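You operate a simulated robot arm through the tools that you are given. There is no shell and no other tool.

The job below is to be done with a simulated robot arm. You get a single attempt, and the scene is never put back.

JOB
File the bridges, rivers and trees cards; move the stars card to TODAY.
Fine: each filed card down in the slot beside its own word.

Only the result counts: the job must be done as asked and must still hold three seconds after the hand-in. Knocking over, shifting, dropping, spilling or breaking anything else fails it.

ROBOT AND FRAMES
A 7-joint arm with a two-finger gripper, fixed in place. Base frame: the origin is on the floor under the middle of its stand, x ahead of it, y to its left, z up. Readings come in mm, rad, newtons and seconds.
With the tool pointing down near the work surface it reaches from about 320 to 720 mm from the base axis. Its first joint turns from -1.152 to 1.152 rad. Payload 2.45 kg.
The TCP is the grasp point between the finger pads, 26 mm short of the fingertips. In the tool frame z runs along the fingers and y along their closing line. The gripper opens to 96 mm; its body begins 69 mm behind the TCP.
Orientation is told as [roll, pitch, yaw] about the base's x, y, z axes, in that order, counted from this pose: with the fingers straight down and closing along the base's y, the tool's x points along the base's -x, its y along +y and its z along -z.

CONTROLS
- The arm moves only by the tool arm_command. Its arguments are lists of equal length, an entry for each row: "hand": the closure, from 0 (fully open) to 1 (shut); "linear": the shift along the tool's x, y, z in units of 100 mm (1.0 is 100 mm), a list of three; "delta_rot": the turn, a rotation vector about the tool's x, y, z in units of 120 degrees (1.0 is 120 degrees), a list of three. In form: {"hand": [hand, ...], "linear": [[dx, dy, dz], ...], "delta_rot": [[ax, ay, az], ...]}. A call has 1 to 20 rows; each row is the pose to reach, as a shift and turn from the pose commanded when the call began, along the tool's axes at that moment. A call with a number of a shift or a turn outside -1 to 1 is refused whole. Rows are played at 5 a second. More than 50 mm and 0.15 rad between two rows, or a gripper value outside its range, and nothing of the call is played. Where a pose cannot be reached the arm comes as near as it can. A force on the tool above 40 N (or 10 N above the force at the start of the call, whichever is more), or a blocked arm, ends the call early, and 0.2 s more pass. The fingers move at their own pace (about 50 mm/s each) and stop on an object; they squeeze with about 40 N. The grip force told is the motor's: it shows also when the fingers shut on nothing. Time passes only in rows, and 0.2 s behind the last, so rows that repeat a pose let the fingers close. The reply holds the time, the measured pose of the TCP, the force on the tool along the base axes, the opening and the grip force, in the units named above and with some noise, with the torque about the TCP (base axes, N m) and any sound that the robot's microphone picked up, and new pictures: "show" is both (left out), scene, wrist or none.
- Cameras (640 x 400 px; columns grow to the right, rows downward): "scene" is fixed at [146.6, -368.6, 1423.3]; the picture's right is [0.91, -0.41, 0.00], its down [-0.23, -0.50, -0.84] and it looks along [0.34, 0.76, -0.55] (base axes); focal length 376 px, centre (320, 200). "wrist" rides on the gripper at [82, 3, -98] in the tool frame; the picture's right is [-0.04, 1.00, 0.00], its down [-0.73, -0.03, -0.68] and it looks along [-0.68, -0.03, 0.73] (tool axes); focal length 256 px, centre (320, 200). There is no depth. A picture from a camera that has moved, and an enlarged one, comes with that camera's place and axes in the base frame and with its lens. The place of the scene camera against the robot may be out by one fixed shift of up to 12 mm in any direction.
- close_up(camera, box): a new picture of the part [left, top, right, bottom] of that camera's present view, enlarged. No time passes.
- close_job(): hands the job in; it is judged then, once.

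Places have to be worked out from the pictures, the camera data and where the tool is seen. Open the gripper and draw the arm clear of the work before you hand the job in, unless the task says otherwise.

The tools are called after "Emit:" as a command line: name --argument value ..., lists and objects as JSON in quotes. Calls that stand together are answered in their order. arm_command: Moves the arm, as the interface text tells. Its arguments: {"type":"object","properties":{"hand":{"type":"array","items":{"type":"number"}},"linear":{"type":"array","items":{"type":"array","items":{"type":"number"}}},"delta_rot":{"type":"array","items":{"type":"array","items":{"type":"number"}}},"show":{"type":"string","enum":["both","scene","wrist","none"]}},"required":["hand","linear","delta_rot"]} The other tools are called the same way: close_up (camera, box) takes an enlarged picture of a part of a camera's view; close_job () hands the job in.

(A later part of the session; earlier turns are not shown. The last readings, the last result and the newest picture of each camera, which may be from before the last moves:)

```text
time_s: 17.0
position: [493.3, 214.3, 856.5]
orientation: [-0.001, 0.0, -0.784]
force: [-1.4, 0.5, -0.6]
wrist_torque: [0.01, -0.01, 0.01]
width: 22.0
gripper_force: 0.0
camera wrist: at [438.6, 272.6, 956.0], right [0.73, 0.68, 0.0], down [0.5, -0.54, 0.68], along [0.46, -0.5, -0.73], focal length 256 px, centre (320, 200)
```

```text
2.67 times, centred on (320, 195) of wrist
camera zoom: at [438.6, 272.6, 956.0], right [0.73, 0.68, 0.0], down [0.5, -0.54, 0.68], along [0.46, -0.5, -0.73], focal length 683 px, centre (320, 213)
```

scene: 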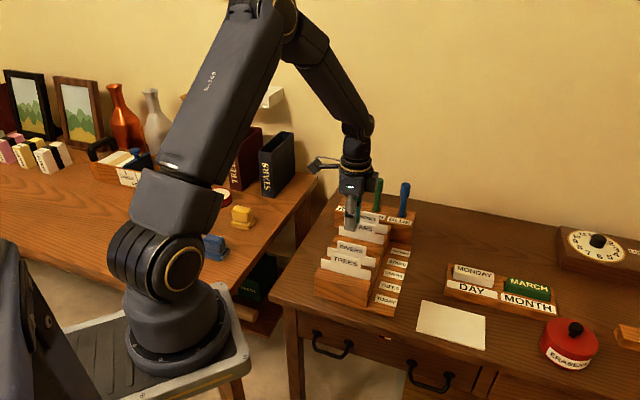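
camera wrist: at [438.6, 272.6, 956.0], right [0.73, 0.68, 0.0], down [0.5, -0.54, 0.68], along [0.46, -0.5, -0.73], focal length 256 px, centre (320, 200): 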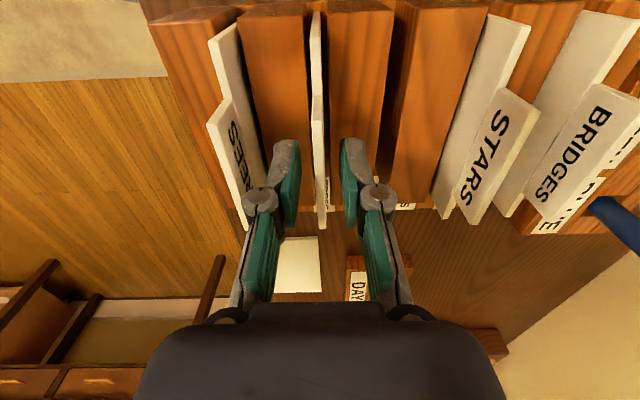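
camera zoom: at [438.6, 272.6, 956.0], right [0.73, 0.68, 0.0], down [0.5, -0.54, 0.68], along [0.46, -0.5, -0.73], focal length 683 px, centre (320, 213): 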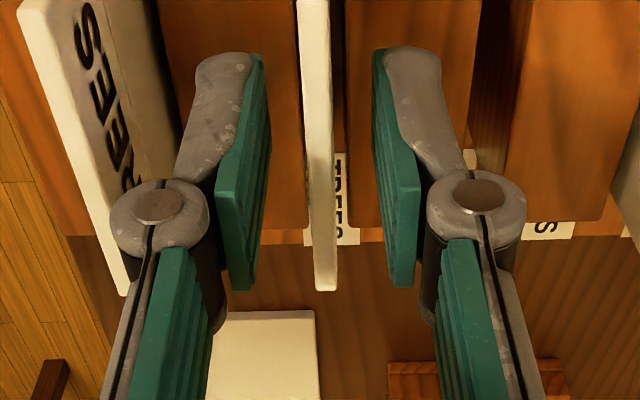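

Centred well. I close on RIVERS, then lift 70 mm (clear of the 53 mm blocks).

Emit:
arm_command --hand '[1, 1, 1, 1, 1, 1, 1, 1, 1]' --linear '[[0, 0, 0], [0, 0, 0], [0, 0, 0], [0, 0, 0], [0, 0, -0.05], [0, 0, -0.2], [0, 0, -0.4], [0, 0, -0.6], [0, 0, -0.7]]' --delta_rot '[[0, 0, 0], [0, 0, 0], [0, 0, 0], [0, 0, 0], [0, 0, 0], [0, 0, 0], [0, 0, 0], [0, 0, 0], [0, 0, 0]]' --show "wrist"

```text
time_s: 19.0
position: [493.8, 214.1, 926.4]
orientation: [0.0, 0.0, -0.785]
force: [-0.2, 0.2, -0.8]
wrist_torque: [0.03, -0.03, 0.02]
width: 6.2
gripper_force: 32.3
camera wrist: at [438.3, 272.4, 1026.9], right [0.74, 0.68, 0.0], down [0.5, -0.54, 0.68], along [0.46, -0.5, -0.73], focal length 256 px, centre (320, 200)
```

wrist: 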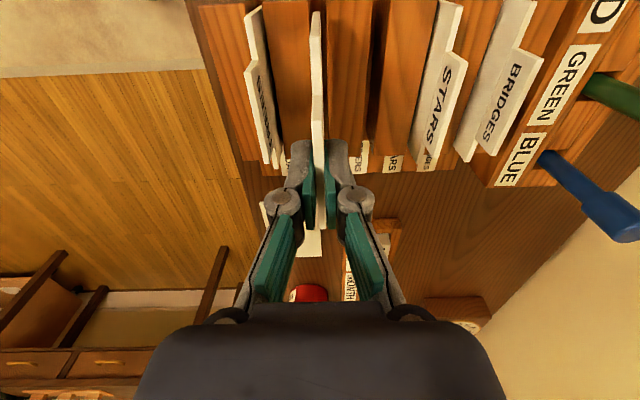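

RIVERS is held at 6.2 mm width. I shift one pitch (+44.6 mm) to above the now-empty RIVERS slot and check the alignment.

Emit:
arm_command --hand '[1, 1, 1, 1, 1]' --linear '[[0, 0.12, 0], [0, 0.28, 0], [0, 0.4, 0], [0, 0.446, 0], [0, 0.446, 0]]' --delta_rot '[[0, 0, 0], [0, 0, 0], [0, 0, 0], [0, 0, 0], [0, 0, 0]]' --show "wrist"

Emit:
close_up --camera "wrist" --box '[240, 0, 400, 100]'

Emit:
close_up --camera "scene" --box '[316, 190, 412, 250]'

```text
time_s: 20.2
position: [525.9, 243.7, 926.0]
orientation: [0.0, -0.001, -0.786]
force: [0.0, 0.6, -0.7]
wrist_torque: [0.03, 0.0, -0.01]
width: 6.0
gripper_force: 32.6
camera wrist: at [469.8, 303.9, 1026.2], right [0.73, 0.68, 0.0], down [0.5, -0.54, 0.68], along [0.46, -0.5, -0.73], focal length 256 px, centre (320, 200)
```

wrist: 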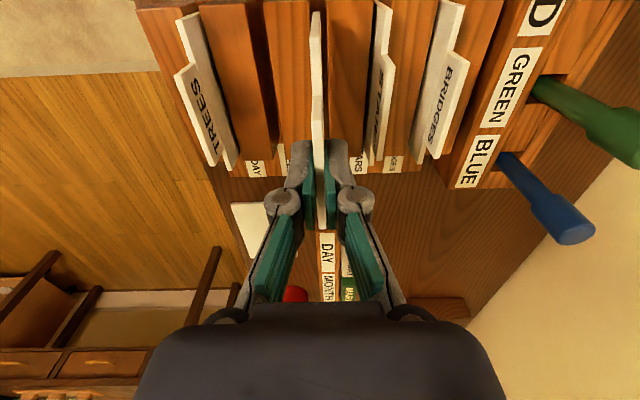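

```text
4.00 times, centred on (320, 50) of wrist
camera zoom: at [469.8, 303.9, 1026.2], right [0.73, 0.68, 0.0], down [0.5, -0.54, 0.68], along [0.46, -0.5, -0.73], focal length 1024 px, centre (320, 800)
```

zoom: 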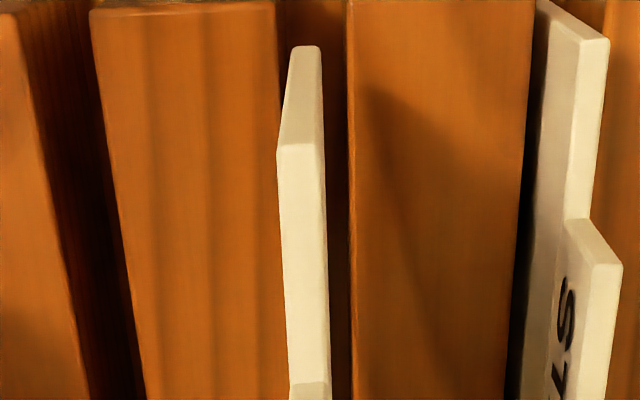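

```text
6.67 times, centred on (364, 220) of scene
camera zoom: at [146.6, -368.6, 1423.3], right [0.91, -0.41, 0.0], down [-0.23, -0.5, -0.84], along [0.34, 0.76, -0.55], focal length 2505 px, centre (27, 67)
```

zoom: 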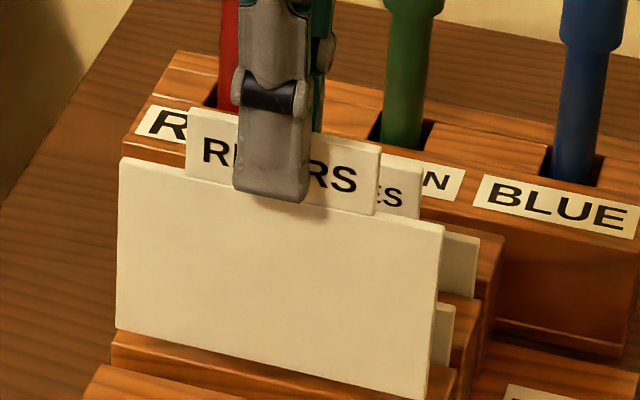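

The card bottom is about 1 mm short of the slot centre. I shift +1 mm and insert, finishing at the seating height.

Emit:
arm_command --hand '[1, 1, 1, 1, 1, 1, 1, 1]' --linear '[[0, 0.01, 0], [0, 0.01, 0.1], [0, 0.01, 0.22], [0, 0.01, 0.37], [0, 0.01, 0.52], [0, 0.01, 0.63], [0, 0.01, 0.68], [0, 0.01, 0.68]]' --delta_rot '[[0, 0, 0], [0, 0, 0], [0, 0, 0], [0, 0, 0], [0, 0, 0], [0, 0, 0], [0, 0, 0], [0, 0, 0]]' --show "wrist"

Emit:
close_up --camera "wrist" --box '[240, 0, 400, 100]'

```text
time_s: 22.0
position: [525.5, 245.8, 858.4]
orientation: [0.001, -0.002, -0.785]
force: [0.5, 0.2, 0.4]
wrist_torque: [0.0, -0.01, -0.01]
width: 5.9
gripper_force: 32.6
camera wrist: at [470.4, 304.4, 958.4], right [0.73, 0.68, 0.0], down [0.5, -0.54, 0.68], along [0.46, -0.5, -0.73], focal length 256 px, centre (320, 200)
```

wrist: 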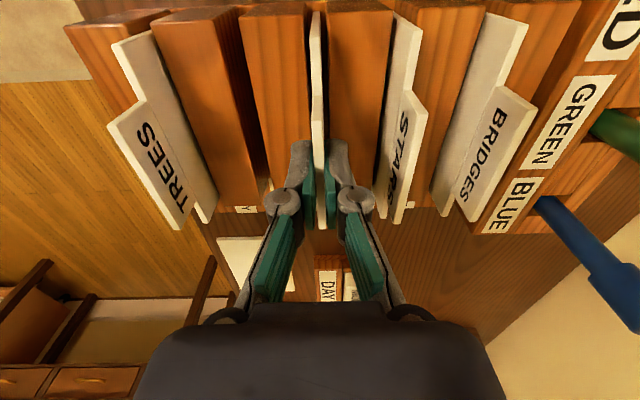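

```text
4.00 times, centred on (320, 50) of wrist
camera zoom: at [470.4, 304.4, 958.4], right [0.73, 0.68, 0.0], down [0.5, -0.54, 0.68], along [0.46, -0.5, -0.73], focal length 1024 px, centre (320, 800)
```

zoom: 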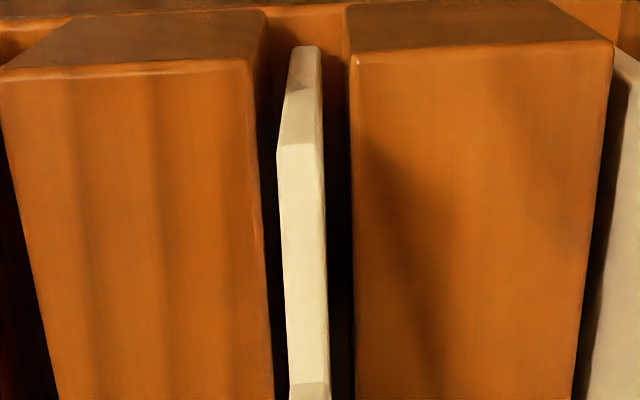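

RIVERS is centred in its slot. I lower 2 mm to seat it.

Emit:
arm_command --hand '[1, 1, 1]' --linear '[[0, 0, 0.01], [0, 0, 0.02], [0, 0, 0.02]]' --delta_rot '[[0, 0, 0], [0, 0, 0], [0, 0, 0]]' --show "none"

```text
time_s: 22.8
position: [526.1, 245.0, 857.2]
orientation: [0.0, 0.001, -0.785]
force: [-0.8, -0.8, 0.0]
wrist_torque: [0.03, -0.04, 0.02]
width: 5.9
gripper_force: 32.8
```

No contact force yet, so I lower another 1.5 mm.

Emit:
arm_command --hand '[1, 1, 1]' --linear '[[0, 0, 0.007], [0, 0, 0.015], [0, 0, 0.015]]' --delta_rot '[[0, 0, 0], [0, 0, 0], [0, 0, 0]]' --show "none"

```text
time_s: 23.6
position: [525.2, 245.6, 857.7]
orientation: [0.0, 0.0, -0.786]
force: [-1.6, 0.0, 10.6]
wrist_torque: [0.08, 0.15, 0.01]
width: 5.8
gripper_force: 32.7
```

Contact at about 10 N, so RIVERS is on the slot floor. I release to 20 mm and check.

Emit:
arm_command --hand '[0.79, 0.79, 0.79, 0.79]' --linear '[[0, 0, 0], [0, 0, 0], [0, 0, 0], [0, 0, 0]]' --delta_rot '[[0, 0, 0], [0, 0, 0], [0, 0, 0], [0, 0, 0]]' --show "wrist"

Emit:
close_up --camera "wrist" --box '[200, 120, 440, 270]'

```text
time_s: 24.6
position: [528.0, 245.2, 855.4]
orientation: [-0.001, 0.001, -0.785]
force: [0.1, 0.7, -0.8]
wrist_torque: [0.0, 0.01, 0.01]
width: 20.2
gripper_force: 0.1
camera wrist: at [470.8, 304.3, 955.1], right [0.73, 0.68, 0.0], down [0.5, -0.54, 0.68], along [0.46, -0.5, -0.73], focal length 256 px, centre (320, 200)
```

wrist: 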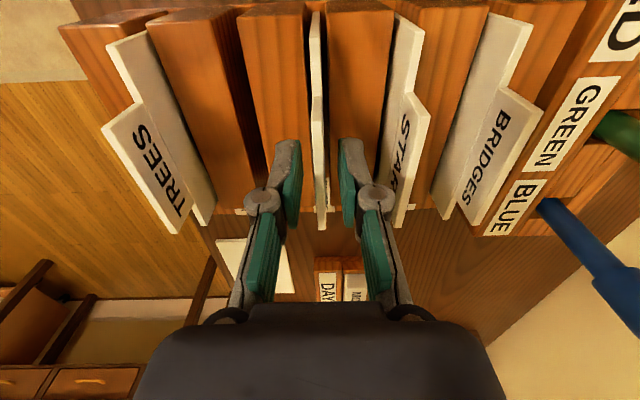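

```text
2.67 times, centred on (320, 195) of wrist
camera zoom: at [470.8, 304.3, 955.1], right [0.73, 0.68, 0.0], down [0.5, -0.54, 0.68], along [0.46, -0.5, -0.73], focal length 683 px, centre (320, 213)
```

zoom: 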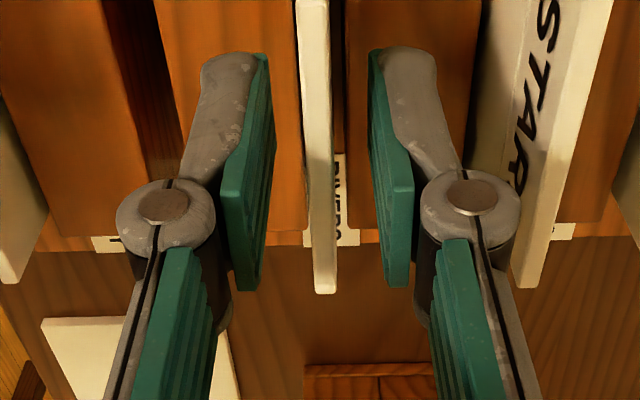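

RIVERS stands upright and free. I retreat up and move two slots back over TREES.

Emit:
arm_command --hand '[0.79, 0.79, 0.79, 0.77, 0.77, 0.77, 0.77]' --linear '[[0, 0, -0.15], [0, 0, -0.4], [0, 0, -0.765], [0, -0.3, -0.765], [0, -0.6, -0.765], [0, -0.901, -0.765], [0, -0.901, -0.765]]' --delta_rot '[[0, 0, 0], [0, 0, 0], [0, 0, 0], [0, 0, 0], [0, 0, 0], [0, 0, 0], [0, 0, 0]]' --show "both"

Emit:
close_up --camera "wrist" --box '[240, 0, 400, 100]'

Emit:
close_up --camera "wrist" --box '[240, 90, 400, 190]'

```text
time_s: 26.2
position: [462.7, 181.1, 931.5]
orientation: [-0.001, 0.002, -0.785]
force: [-0.2, 0.1, 0.2]
wrist_torque: [-0.02, 0.02, 0.01]
width: 22.3
gripper_force: 0.1
camera wrist: at [406.9, 240.9, 1031.0], right [0.73, 0.68, 0.0], down [0.5, -0.54, 0.68], along [0.46, -0.5, -0.73], focal length 256 px, centre (320, 200)
```

scene: 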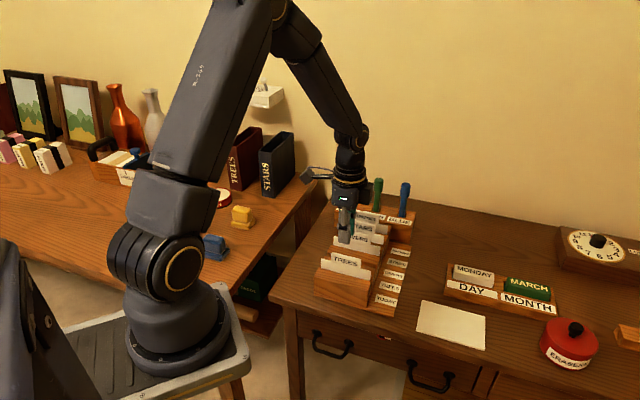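
wrist: 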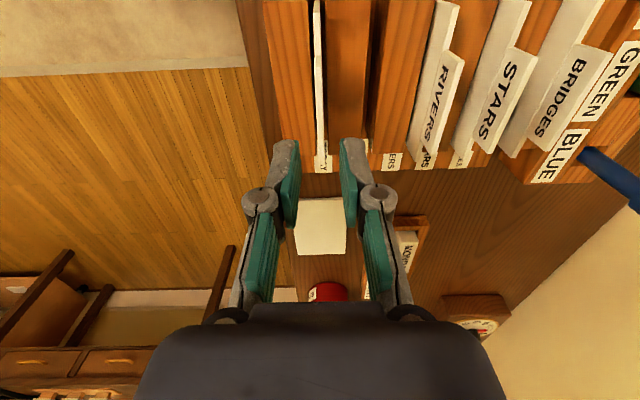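

```text
4.00 times, centred on (320, 50) of wrist
camera zoom: at [406.9, 240.9, 1031.0], right [0.73, 0.68, 0.0], down [0.5, -0.54, 0.68], along [0.46, -0.5, -0.73], focal length 1024 px, centre (320, 800)
```

zoom: 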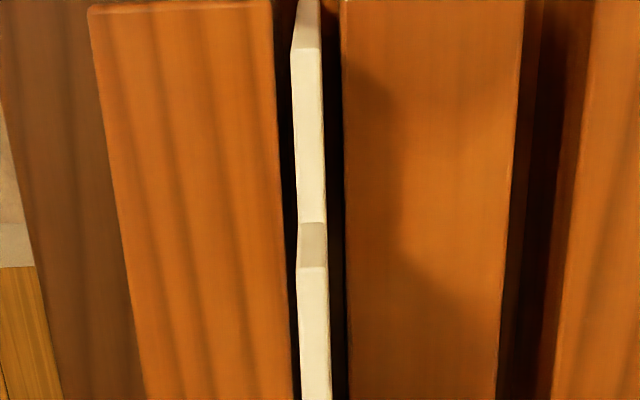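

```text
4.00 times, centred on (320, 140) of wrist
camera zoom: at [406.9, 240.9, 1031.0], right [0.73, 0.68, 0.0], down [0.5, -0.54, 0.68], along [0.46, -0.5, -0.73], focal length 1024 px, centre (320, 440)
```

zoom: 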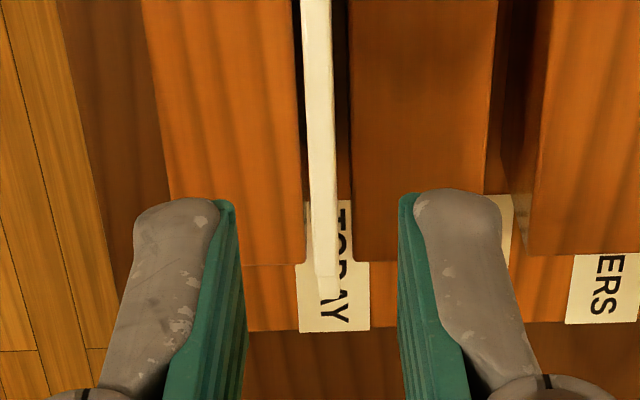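

The picture over TREES matches the one I had over RIVERS, so I apply the same -0.6 mm correction and descend to the pick height.

Emit:
arm_command --hand '[0.77, 0.77, 0.77, 0.77, 0.77]' --linear '[[0, -0.006, 0.05], [0, -0.006, 0.25], [0, -0.006, 0.45], [0, -0.006, 0.65], [0, -0.006, 0.75]]' --delta_rot '[[0, 0, 0], [0, 0, 0], [0, 0, 0], [0, 0, 0], [0, 0, 0]]' --show "wrist"

Emit:
close_up --camera "wrist" --box '[200, 120, 440, 270]'

```text
time_s: 27.4
position: [462.1, 180.2, 857.8]
orientation: [-0.001, -0.001, -0.786]
force: [1.1, 0.1, 0.6]
wrist_torque: [0.0, 0.01, -0.04]
width: 22.3
gripper_force: 0.2
camera wrist: at [407.0, 240.1, 956.6], right [0.73, 0.68, 0.0], down [0.5, -0.54, 0.68], along [0.46, -0.5, -0.73], focal length 256 px, centre (320, 200)
```

wrist: 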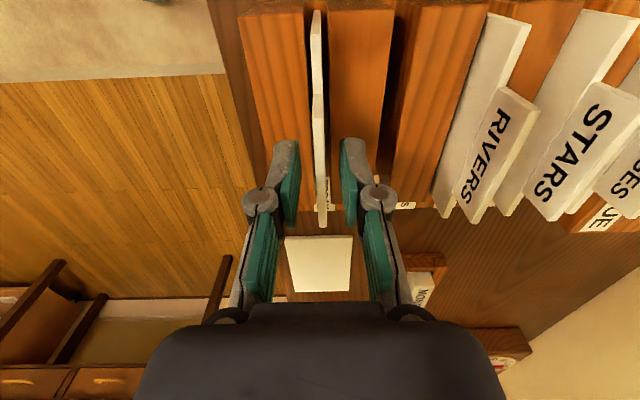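

```text
2.67 times, centred on (320, 195) of wrist
camera zoom: at [407.0, 240.1, 956.6], right [0.73, 0.68, 0.0], down [0.5, -0.54, 0.68], along [0.46, -0.5, -0.73], focal length 683 px, centre (320, 213)
```

zoom: 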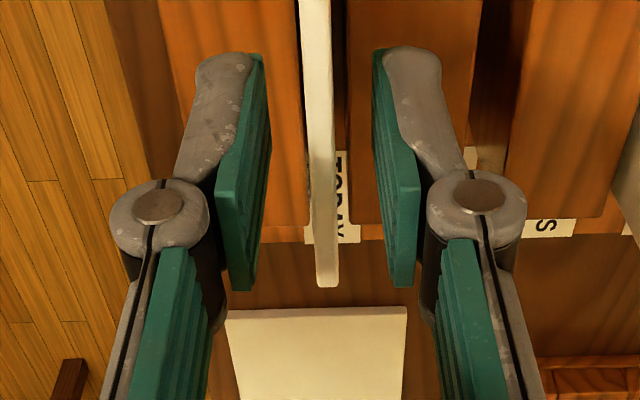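

The TREES tab is centred between the pads. I close and lift 70 mm.

Emit:
arm_command --hand '[1, 1, 1, 1, 1, 1, 1, 1, 1]' --linear '[[0, 0, 0], [0, 0, 0], [0, 0, 0], [0, 0, 0], [0, 0, -0.05], [0, 0, -0.2], [0, 0, -0.4], [0, 0, -0.6], [0, 0, -0.7]]' --delta_rot '[[0, 0, 0], [0, 0, 0], [0, 0, 0], [0, 0, 0], [0, 0, 0], [0, 0, 0], [0, 0, 0], [0, 0, 0], [0, 0, 0]]' --show "none"

Emit:
arm_command --hand '[1, 1, 1, 1, 1]' --linear '[[0, 0.12, 0], [0, 0.28, 0], [0, 0.4, 0], [0, 0.446, 0], [0, 0.446, 0]]' --delta_rot '[[0, 0, 0], [0, 0, 0], [0, 0, 0], [0, 0, 0], [0, 0, 0]]' --show "both"

Emit:
close_up --camera "wrist" --box '[240, 0, 400, 100]'

```text
time_s: 29.4
position: [461.1, 181.2, 928.3]
orientation: [0.0, -0.001, -0.784]
force: [0.5, 0.3, 0.6]
wrist_torque: [-0.03, -0.02, -0.01]
width: 6.2
gripper_force: 33.4
```

```text
time_s: 30.6
position: [493.9, 212.6, 926.6]
orientation: [0.002, 0.001, -0.785]
force: [-0.1, 0.0, -0.6]
wrist_torque: [-0.03, 0.01, -0.03]
width: 6.2
gripper_force: 32.6
camera wrist: at [437.8, 271.8, 1026.5], right [0.73, 0.68, 0.0], down [0.5, -0.54, 0.68], along [0.46, -0.5, -0.73], focal length 256 px, centre (320, 200)
```

scene: 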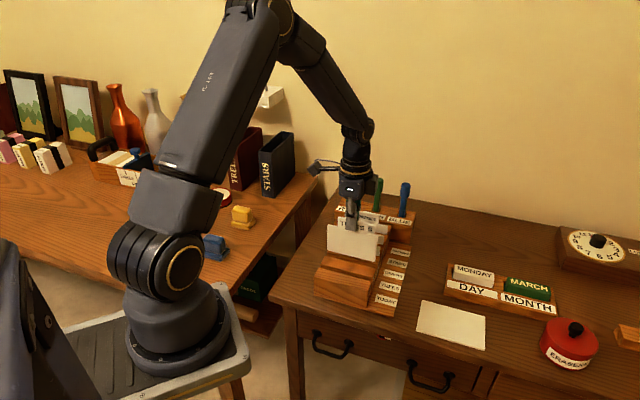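
wrist: 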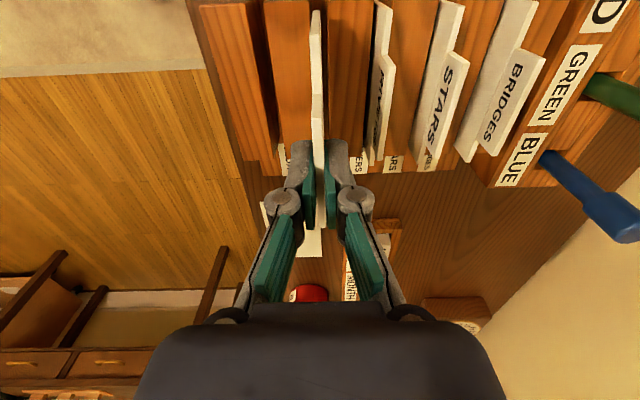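

```text
4.00 times, centred on (320, 50) of wrist
camera zoom: at [437.8, 271.8, 1026.5], right [0.73, 0.68, 0.0], down [0.5, -0.54, 0.68], along [0.46, -0.5, -0.73], focal length 1024 px, centre (320, 800)
```

zoom: 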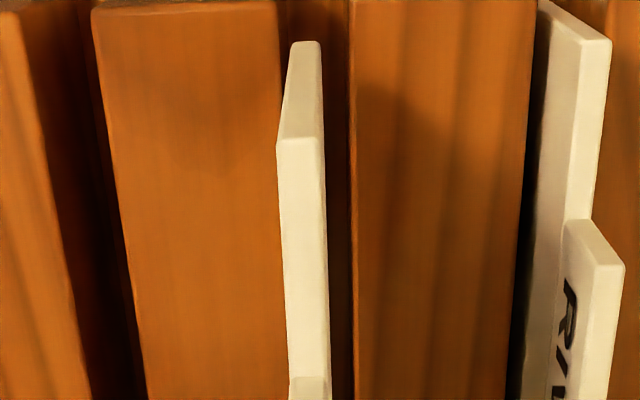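

The TREES card is about 1.3 mm short of its slot centre. I correct and insert.

Emit:
arm_command --hand '[1, 1, 1, 1, 1, 1, 1, 1]' --linear '[[0, 0.0125, 0], [0, 0.0125, 0.1], [0, 0.0125, 0.22], [0, 0.0125, 0.37], [0, 0.0125, 0.52], [0, 0.0125, 0.63], [0, 0.0125, 0.68], [0, 0.0125, 0.68]]' --delta_rot '[[0, 0, 0], [0, 0, 0], [0, 0, 0], [0, 0, 0], [0, 0, 0], [0, 0, 0], [0, 0, 0], [0, 0, 0]]' --show "wrist"

Emit:
close_up --camera "wrist" --box '[240, 0, 400, 100]'

Emit:
arm_command --hand '[1, 1, 1]' --linear '[[0, 0, 0.01], [0, 0, 0.02], [0, 0, 0.02]]' --delta_rot '[[0, 0, 0], [0, 0, 0], [0, 0, 0]]' --show "none"

```text
time_s: 32.4
position: [494.3, 214.0, 859.4]
orientation: [0.0, 0.001, -0.785]
force: [-1.0, 0.4, -0.8]
wrist_torque: [-0.01, 0.02, 0.0]
width: 6.1
gripper_force: 32.6
camera wrist: at [439.0, 272.6, 957.9], right [0.73, 0.68, 0.0], down [0.5, -0.54, 0.68], along [0.46, -0.5, -0.73], focal length 256 px, centre (320, 200)
```

wrist: 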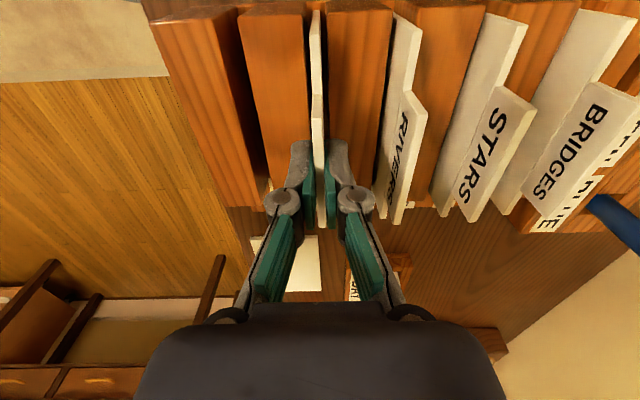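

```text
4.00 times, centred on (320, 50) of wrist
camera zoom: at [439.0, 272.6, 957.9], right [0.73, 0.68, 0.0], down [0.5, -0.54, 0.68], along [0.46, -0.5, -0.73], focal length 1024 px, centre (320, 800)
```

zoom: 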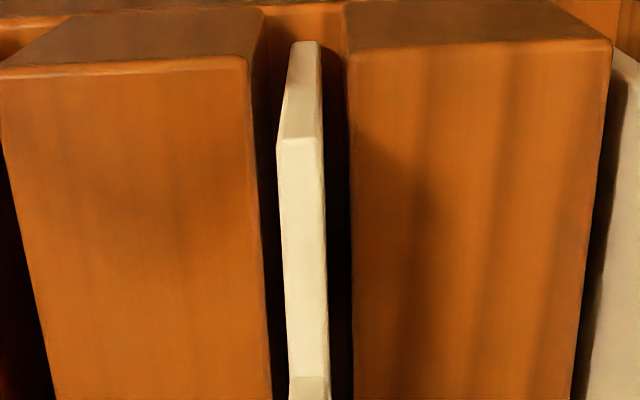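

```text
time_s: 33.2
position: [494.4, 213.3, 857.8]
orientation: [0.0, 0.002, -0.786]
force: [-0.7, -0.4, 1.9]
wrist_torque: [-0.02, 0.04, 0.06]
width: 6.0
gripper_force: 33.3
```

TREES is centred and just beginning to touch (about 2 N). I go 1 mm further for a firm seat and then release.

Emit:
arm_command --hand '[1, 1, 0.79, 0.79, 0.79, 0.79]' --linear '[[0, 0, 0.006], [0, 0, 0.01], [0, 0, 0.01], [0, 0, 0.01], [0, 0, 0.01], [0, 0, 0.01]]' --delta_rot '[[0, 0, 0], [0, 0, 0], [0, 0, 0], [0, 0, 0], [0, 0, 0], [0, 0, 0]]' --show "wrist"

Emit:
close_up --camera "wrist" --box '[200, 120, 440, 270]'

```text
time_s: 34.6
position: [493.4, 214.0, 856.7]
orientation: [0.001, -0.001, -0.786]
force: [-0.2, 0.6, 0.5]
wrist_torque: [-0.02, 0.0, 0.02]
width: 20.4
gripper_force: 0.1
camera wrist: at [439.0, 272.5, 955.6], right [0.73, 0.68, 0.0], down [0.5, -0.54, 0.68], along [0.46, -0.5, -0.73], focal length 256 px, centre (320, 200)
```

wrist: 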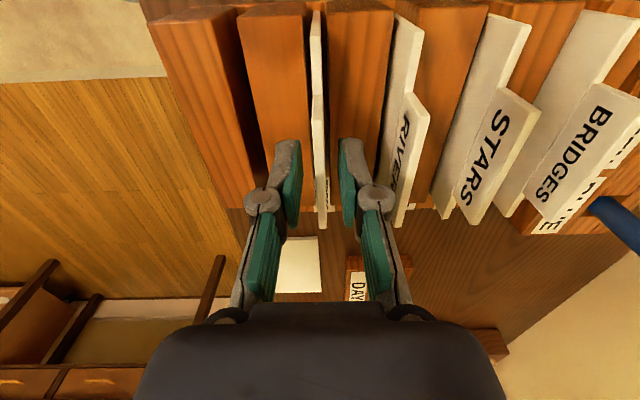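

```text
2.67 times, centred on (320, 195) of wrist
camera zoom: at [439.0, 272.5, 955.6], right [0.73, 0.68, 0.0], down [0.5, -0.54, 0.68], along [0.46, -0.5, -0.73], focal length 683 px, centre (320, 213)
```

zoom: 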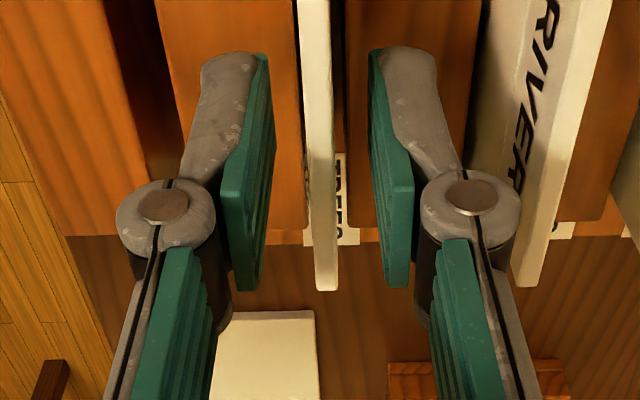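

TREES is filed. I retreat and move over to the STARS card.

Emit:
arm_command --hand '[0.79, 0.79, 0.79, 0.77, 0.77, 0.77, 0.77]' --linear '[[0, 0, -0.15], [0, 0, -0.4], [0, 0, -0.76], [0, 0.3, -0.76], [0, 0.6, -0.76], [0, 0.885, -0.76], [0, 0.885, -0.76]]' --delta_rot '[[0, 0, 0], [0, 0, 0], [0, 0, 0], [0, 0, 0], [0, 0, 0], [0, 0, 0], [0, 0, 0]]' --show "both"

Emit:
close_up --camera "wrist" --box '[240, 0, 400, 100]'

Emit:
close_up --camera "wrist" --box '[240, 90, 400, 190]'

Emit:
close_up --camera "scene" --box '[310, 190, 438, 270]'

```text
time_s: 36.2
position: [556.7, 275.8, 932.6]
orientation: [0.002, -0.001, -0.786]
force: [0.3, -0.1, -0.2]
wrist_torque: [0.01, 0.03, -0.01]
width: 22.1
gripper_force: 0.0
camera wrist: at [501.5, 335.3, 1030.9], right [0.73, 0.68, 0.0], down [0.5, -0.54, 0.68], along [0.46, -0.5, -0.73], focal length 256 px, centre (320, 200)
```

scene: 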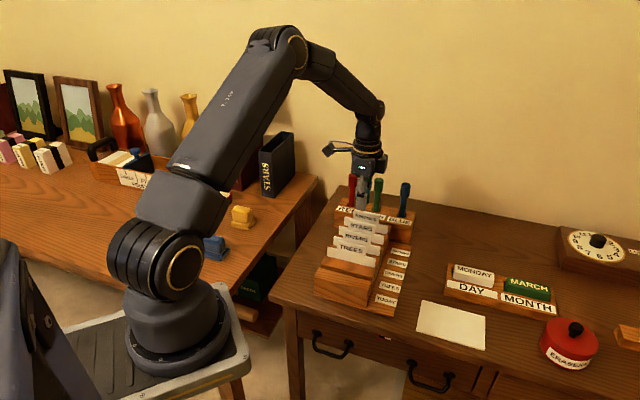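
wrist: 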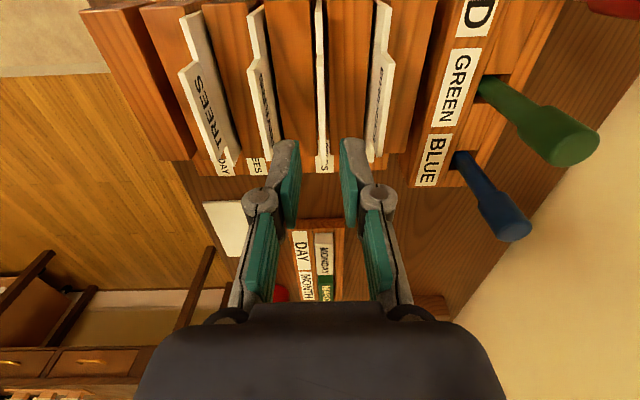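

```text
4.00 times, centred on (320, 50) of wrist
camera zoom: at [501.5, 335.3, 1030.9], right [0.73, 0.68, 0.0], down [0.5, -0.54, 0.68], along [0.46, -0.5, -0.73], focal length 1024 px, centre (320, 800)
```

zoom: 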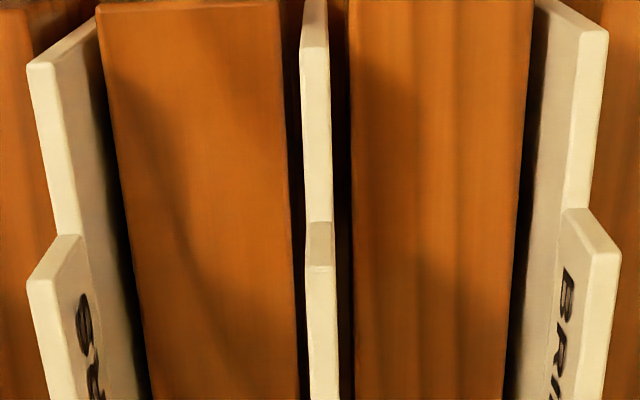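

```text
4.00 times, centred on (320, 140) of wrist
camera zoom: at [501.5, 335.3, 1030.9], right [0.73, 0.68, 0.0], down [0.5, -0.54, 0.68], along [0.46, -0.5, -0.73], focal length 1024 px, centre (320, 440)
```

zoom: 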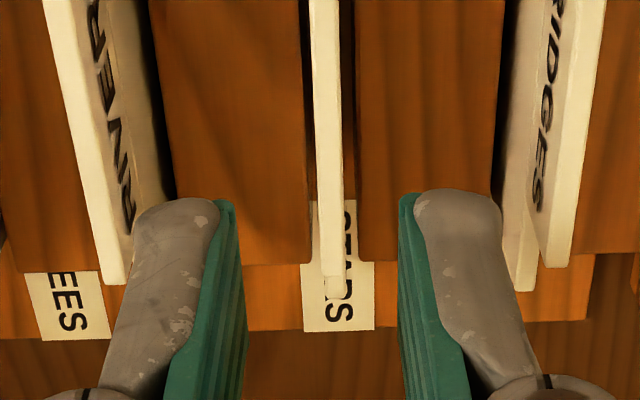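

```text
5.00 times, centred on (374, 230) of scene
camera zoom: at [146.6, -368.6, 1423.3], right [0.91, -0.41, 0.0], down [-0.23, -0.5, -0.84], along [0.34, 0.76, -0.55], focal length 1879 px, centre (50, 50)
```

zoom: 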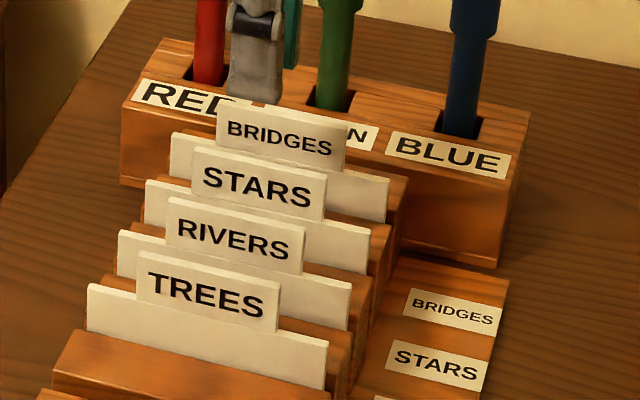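

All four cards are visible in order. The STARS card is about 0.65 mm to the +u side; I correct that and descend.

Emit:
arm_command --hand '[0.77, 0.77, 0.77, 0.77, 0.77]' --linear '[[0, 0.0065, 0.05], [0, 0.0065, 0.25], [0, 0.0065, 0.45], [0, 0.0065, 0.65], [0, 0.0065, 0.75]]' --delta_rot '[[0, 0, 0], [0, 0, 0], [0, 0, 0], [0, 0, 0], [0, 0, 0]]' --show "wrist"

Emit:
close_up --camera "wrist" --box '[200, 120, 440, 270]'

```text
time_s: 37.4
position: [557.1, 276.5, 857.2]
orientation: [0.002, -0.002, -0.786]
force: [0.3, -0.3, 0.0]
wrist_torque: [-0.01, 0.03, 0.02]
width: 21.9
gripper_force: 0.1
camera wrist: at [502.5, 336.1, 956.3], right [0.74, 0.68, 0.0], down [0.5, -0.54, 0.68], along [0.46, -0.5, -0.73], focal length 256 px, centre (320, 200)
```

wrist: 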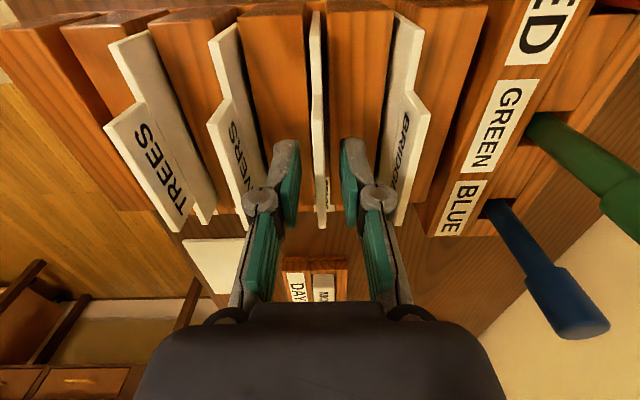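

```text
2.67 times, centred on (320, 195) of wrist
camera zoom: at [502.5, 336.1, 956.3], right [0.74, 0.68, 0.0], down [0.5, -0.54, 0.68], along [0.46, -0.5, -0.73], focal length 683 px, centre (320, 213)
```

zoom: 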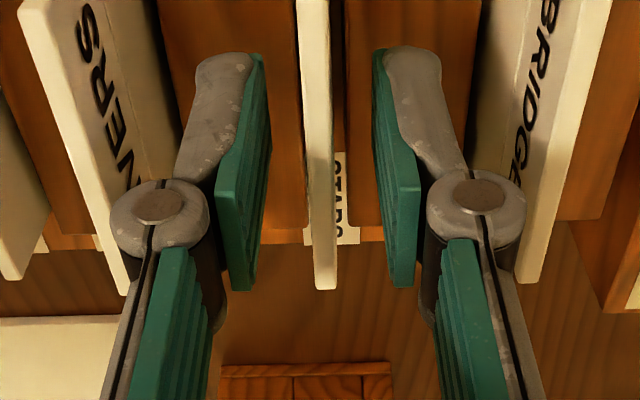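

The STARS tab is centred. I close on it and lift 100 mm, since it must pass over RIVERS and TREES.

Emit:
arm_command --hand '[1, 1, 1, 1, 1, 1, 1, 1, 1, 1, 1]' --linear '[[0, 0, 0], [0, 0, 0], [0, 0, 0], [0, 0, 0], [0, 0, -0.05], [0, 0, -0.2], [0, 0, -0.37], [0, 0, -0.55], [0, 0, -0.75], [0, 0, -0.92], [0, 0, -1.0]]' --delta_rot '[[0, 0, 0], [0, 0, 0], [0, 0, 0], [0, 0, 0], [0, 0, 0], [0, 0, 0], [0, 0, 0], [0, 0, 0], [0, 0, 0], [0, 0, 0], [0, 0, 0]]' --show "wrist"

```text
time_s: 39.8
position: [556.8, 276.6, 958.1]
orientation: [0.001, 0.0, -0.786]
force: [-0.2, 0.3, 0.2]
wrist_torque: [0.01, -0.02, 0.0]
width: 5.9
gripper_force: 32.3
camera wrist: at [501.8, 335.4, 1057.0], right [0.73, 0.68, 0.0], down [0.5, -0.54, 0.68], along [0.46, -0.5, -0.73], focal length 256 px, centre (320, 200)
```

wrist: 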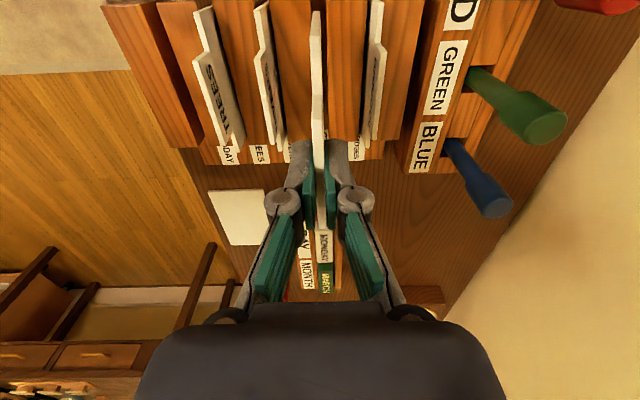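

STARS is held. I raise 20 mm more and carry it over RIVERS and TREES to above the TODAY slot, three pitches back.

Emit:
arm_command --hand '[1, 1, 1, 1, 1, 1, 1]' --linear '[[0, 0, -0.2], [0, -0.12, -0.2], [0, -0.3, -0.2], [0, -0.5, -0.2], [0, -0.7, -0.2], [0, -0.9, -0.2], [0, -1.0, -0.2]]' --delta_rot '[[0, 0, 0], [0, 0, 0], [0, 0, 0], [0, 0, 0], [0, 0, 0], [0, 0, 0], [0, 0, 0]]' --show "none"

Emit:
arm_command --hand '[1, 1, 1, 1, 1]' --linear '[[0, -0.1, 0], [0, -0.22, 0], [0, -0.3, 0], [0, -0.344, 0], [0, -0.344, 0]]' --delta_rot '[[0, 0, 0], [0, 0, 0], [0, 0, 0], [0, 0, 0], [0, 0, 0]]' --show "both"

Emit:
close_up --camera "wrist" --box '[240, 0, 400, 100]'

```text
time_s: 41.4
position: [485.8, 205.1, 977.3]
orientation: [0.0, 0.0, -0.785]
force: [-0.4, -0.1, -0.2]
wrist_torque: [-0.01, 0.0, 0.01]
width: 6.3
gripper_force: 32.3
```

```text
time_s: 42.6
position: [462.2, 181.9, 977.6]
orientation: [0.001, -0.002, -0.785]
force: [0.0, -1.0, 0.1]
wrist_torque: [-0.03, 0.01, -0.01]
width: 5.7
gripper_force: 32.6
camera wrist: at [406.9, 240.5, 1076.3], right [0.73, 0.68, 0.0], down [0.5, -0.54, 0.68], along [0.46, -0.5, -0.73], focal length 256 px, centre (320, 200)
```

scene: 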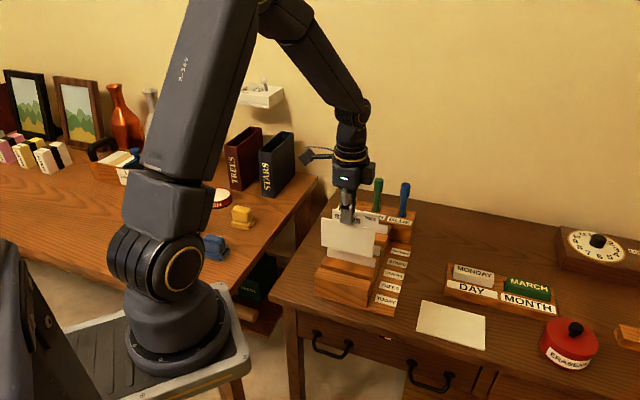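
wrist: 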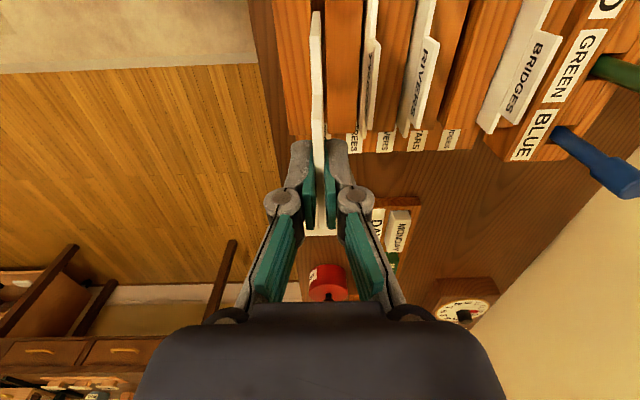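

```text
4.00 times, centred on (320, 50) of wrist
camera zoom: at [406.9, 240.5, 1076.3], right [0.73, 0.68, 0.0], down [0.5, -0.54, 0.68], along [0.46, -0.5, -0.73], focal length 1024 px, centre (320, 800)
```

zoom: 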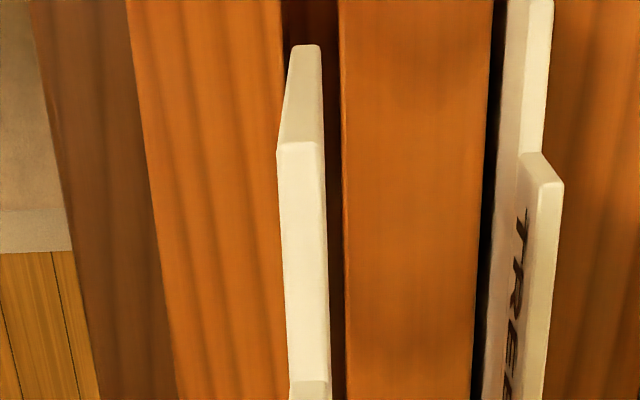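

Aligned over the TODAY slot. I lower 50 mm to just above the block tops and check again.

Emit:
arm_command --hand '[1, 1, 1, 1]' --linear '[[0, 0, 0.2], [0, 0, 0.4], [0, 0, 0.5], [0, 0, 0.5]]' --delta_rot '[[0, 0, 0], [0, 0, 0], [0, 0, 0], [0, 0, 0]]' --show "wrist"

Emit:
close_up --camera "wrist" --box '[240, 0, 400, 100]'

```text
time_s: 43.6
position: [462.5, 180.8, 926.6]
orientation: [0.001, 0.0, -0.784]
force: [0.9, 0.0, -0.7]
wrist_torque: [0.02, 0.01, -0.03]
width: 6.0
gripper_force: 32.5
camera wrist: at [407.0, 240.7, 1026.3], right [0.73, 0.68, 0.0], down [0.5, -0.54, 0.68], along [0.46, -0.5, -0.73], focal length 256 px, centre (320, 200)
```

wrist: 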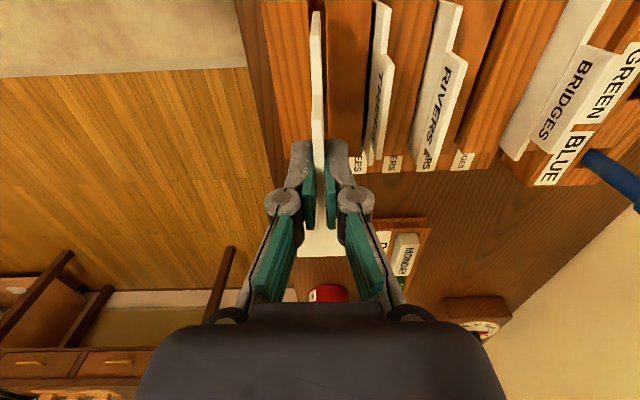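

```text
4.00 times, centred on (320, 50) of wrist
camera zoom: at [407.0, 240.7, 1026.3], right [0.73, 0.68, 0.0], down [0.5, -0.54, 0.68], along [0.46, -0.5, -0.73], focal length 1024 px, centre (320, 800)
```

zoom: 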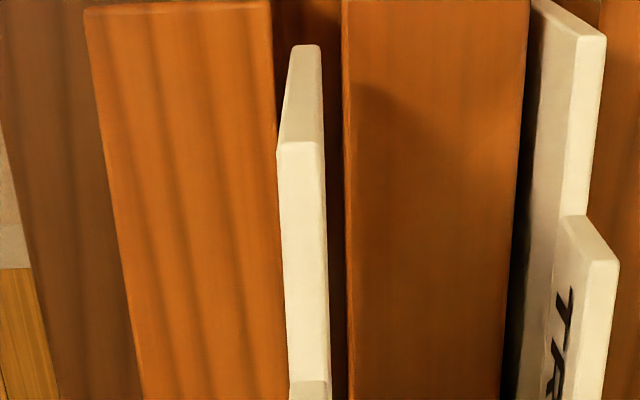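

The slot edges (columns 270–342) centre on the card bottom (≈306), so no correction is needed. I insert to 2 mm above the seat, then seat gently.

Emit:
arm_command --hand '[1, 1, 1, 1, 1, 1, 1]' --linear '[[0, 0, 0.1], [0, 0, 0.22], [0, 0, 0.37], [0, 0, 0.52], [0, 0, 0.63], [0, 0, 0.68], [0, 0, 0.68]]' --delta_rot '[[0, 0, 0], [0, 0, 0], [0, 0, 0], [0, 0, 0], [0, 0, 0], [0, 0, 0], [0, 0, 0]]' --show "wrist"

Emit:
close_up --camera "wrist" --box '[240, 0, 400, 100]'

Emit:
arm_command --hand '[1, 1, 1]' --linear '[[0, 0, 0.01], [0, 0, 0.02], [0, 0, 0.02]]' --delta_rot '[[0, 0, 0], [0, 0, 0], [0, 0, 0]]' --show "none"

```text
time_s: 45.2
position: [462.0, 181.1, 859.2]
orientation: [0.0, 0.001, -0.785]
force: [0.6, 0.1, -1.2]
wrist_torque: [-0.03, -0.03, 0.05]
width: 6.0
gripper_force: 32.4
camera wrist: at [407.0, 241.4, 958.4], right [0.73, 0.68, 0.0], down [0.5, -0.54, 0.68], along [0.46, -0.5, -0.73], focal length 256 px, centre (320, 200)
```

wrist: 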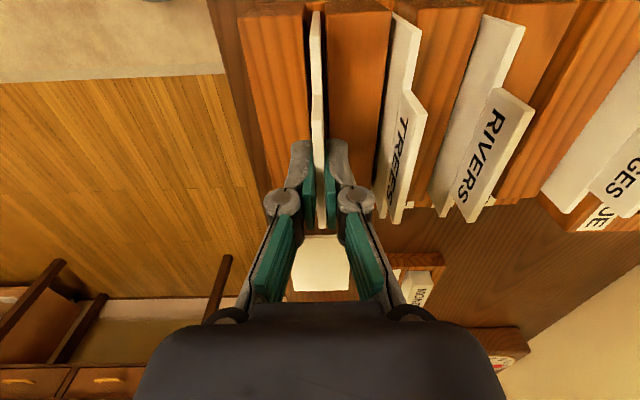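

```text
4.00 times, centred on (320, 50) of wrist
camera zoom: at [407.0, 241.4, 958.4], right [0.73, 0.68, 0.0], down [0.5, -0.54, 0.68], along [0.46, -0.5, -0.73], focal length 1024 px, centre (320, 800)
```

zoom: 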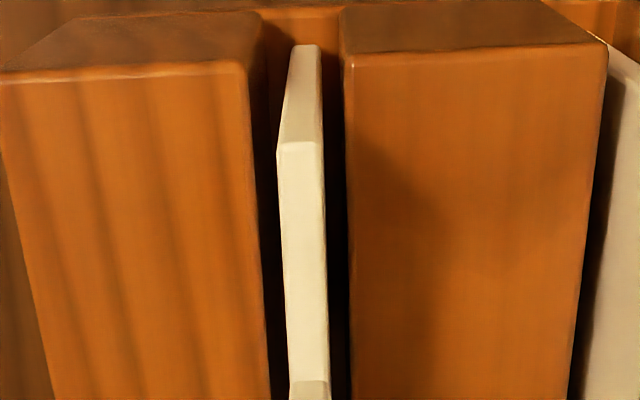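

```text
time_s: 46.0
position: [464.1, 181.6, 856.6]
orientation: [0.0, 0.0, -0.785]
force: [-0.6, -0.1, -0.6]
wrist_torque: [0.01, 0.01, 0.01]
width: 6.1
gripper_force: 32.2
```

No contact yet; I ease down another 1.5 mm to reach the floor of the TODAY slot.

Emit:
arm_command --hand '[1, 1, 1]' --linear '[[0, 0, 0.007], [0, 0, 0.013], [0, 0, 0.013]]' --delta_rot '[[0, 0, 0], [0, 0, 0], [0, 0, 0]]' --show "none"

```text
time_s: 46.8
position: [462.5, 181.8, 857.9]
orientation: [0.002, -0.002, -0.785]
force: [-1.0, 1.5, 15.4]
wrist_torque: [0.06, 0.12, -0.04]
width: 6.2
gripper_force: 32.5
```

STARS is firmly on the floor (15 N). I back off 0.5 mm to relieve the load, then release.

Emit:
arm_command --hand '[1, 0.79, 0.79, 0.79, 0.79]' --linear '[[0, 0, -0.005], [0, 0, -0.005], [0, 0, -0.005], [0, 0, -0.005], [0, 0, -0.005]]' --delta_rot '[[0, 0, 0], [0, 0, 0], [0, 0, 0], [0, 0, 0], [0, 0, 0]]' --show "wrist"

Emit:
close_up --camera "wrist" --box '[200, 120, 440, 270]'

```text
time_s: 48.0
position: [462.4, 180.7, 857.1]
orientation: [0.0, 0.001, -0.786]
force: [-0.7, -0.2, -0.3]
wrist_torque: [0.02, -0.03, 0.01]
width: 20.0
gripper_force: 0.0
camera wrist: at [407.2, 240.8, 955.9], right [0.73, 0.68, 0.0], down [0.5, -0.54, 0.68], along [0.46, -0.5, -0.73], focal length 256 px, centre (320, 200)
```

wrist: 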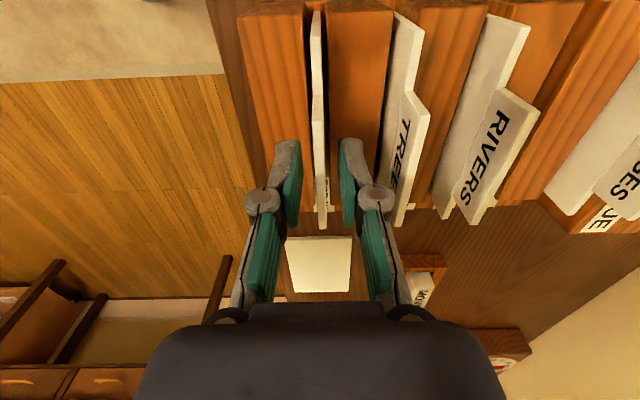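

```text
2.67 times, centred on (320, 195) of wrist
camera zoom: at [407.2, 240.8, 955.9], right [0.73, 0.68, 0.0], down [0.5, -0.54, 0.68], along [0.46, -0.5, -0.73], focal length 683 px, centre (320, 213)
```

zoom: 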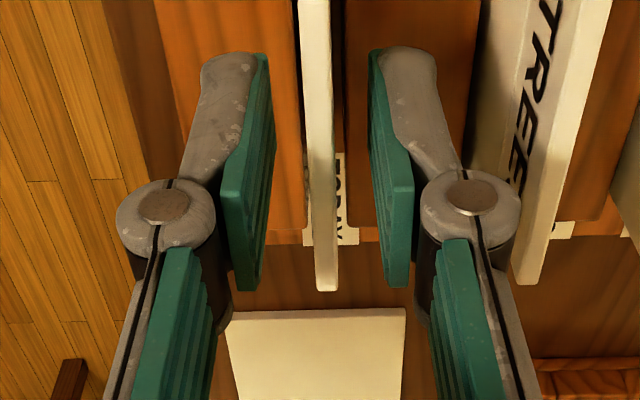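

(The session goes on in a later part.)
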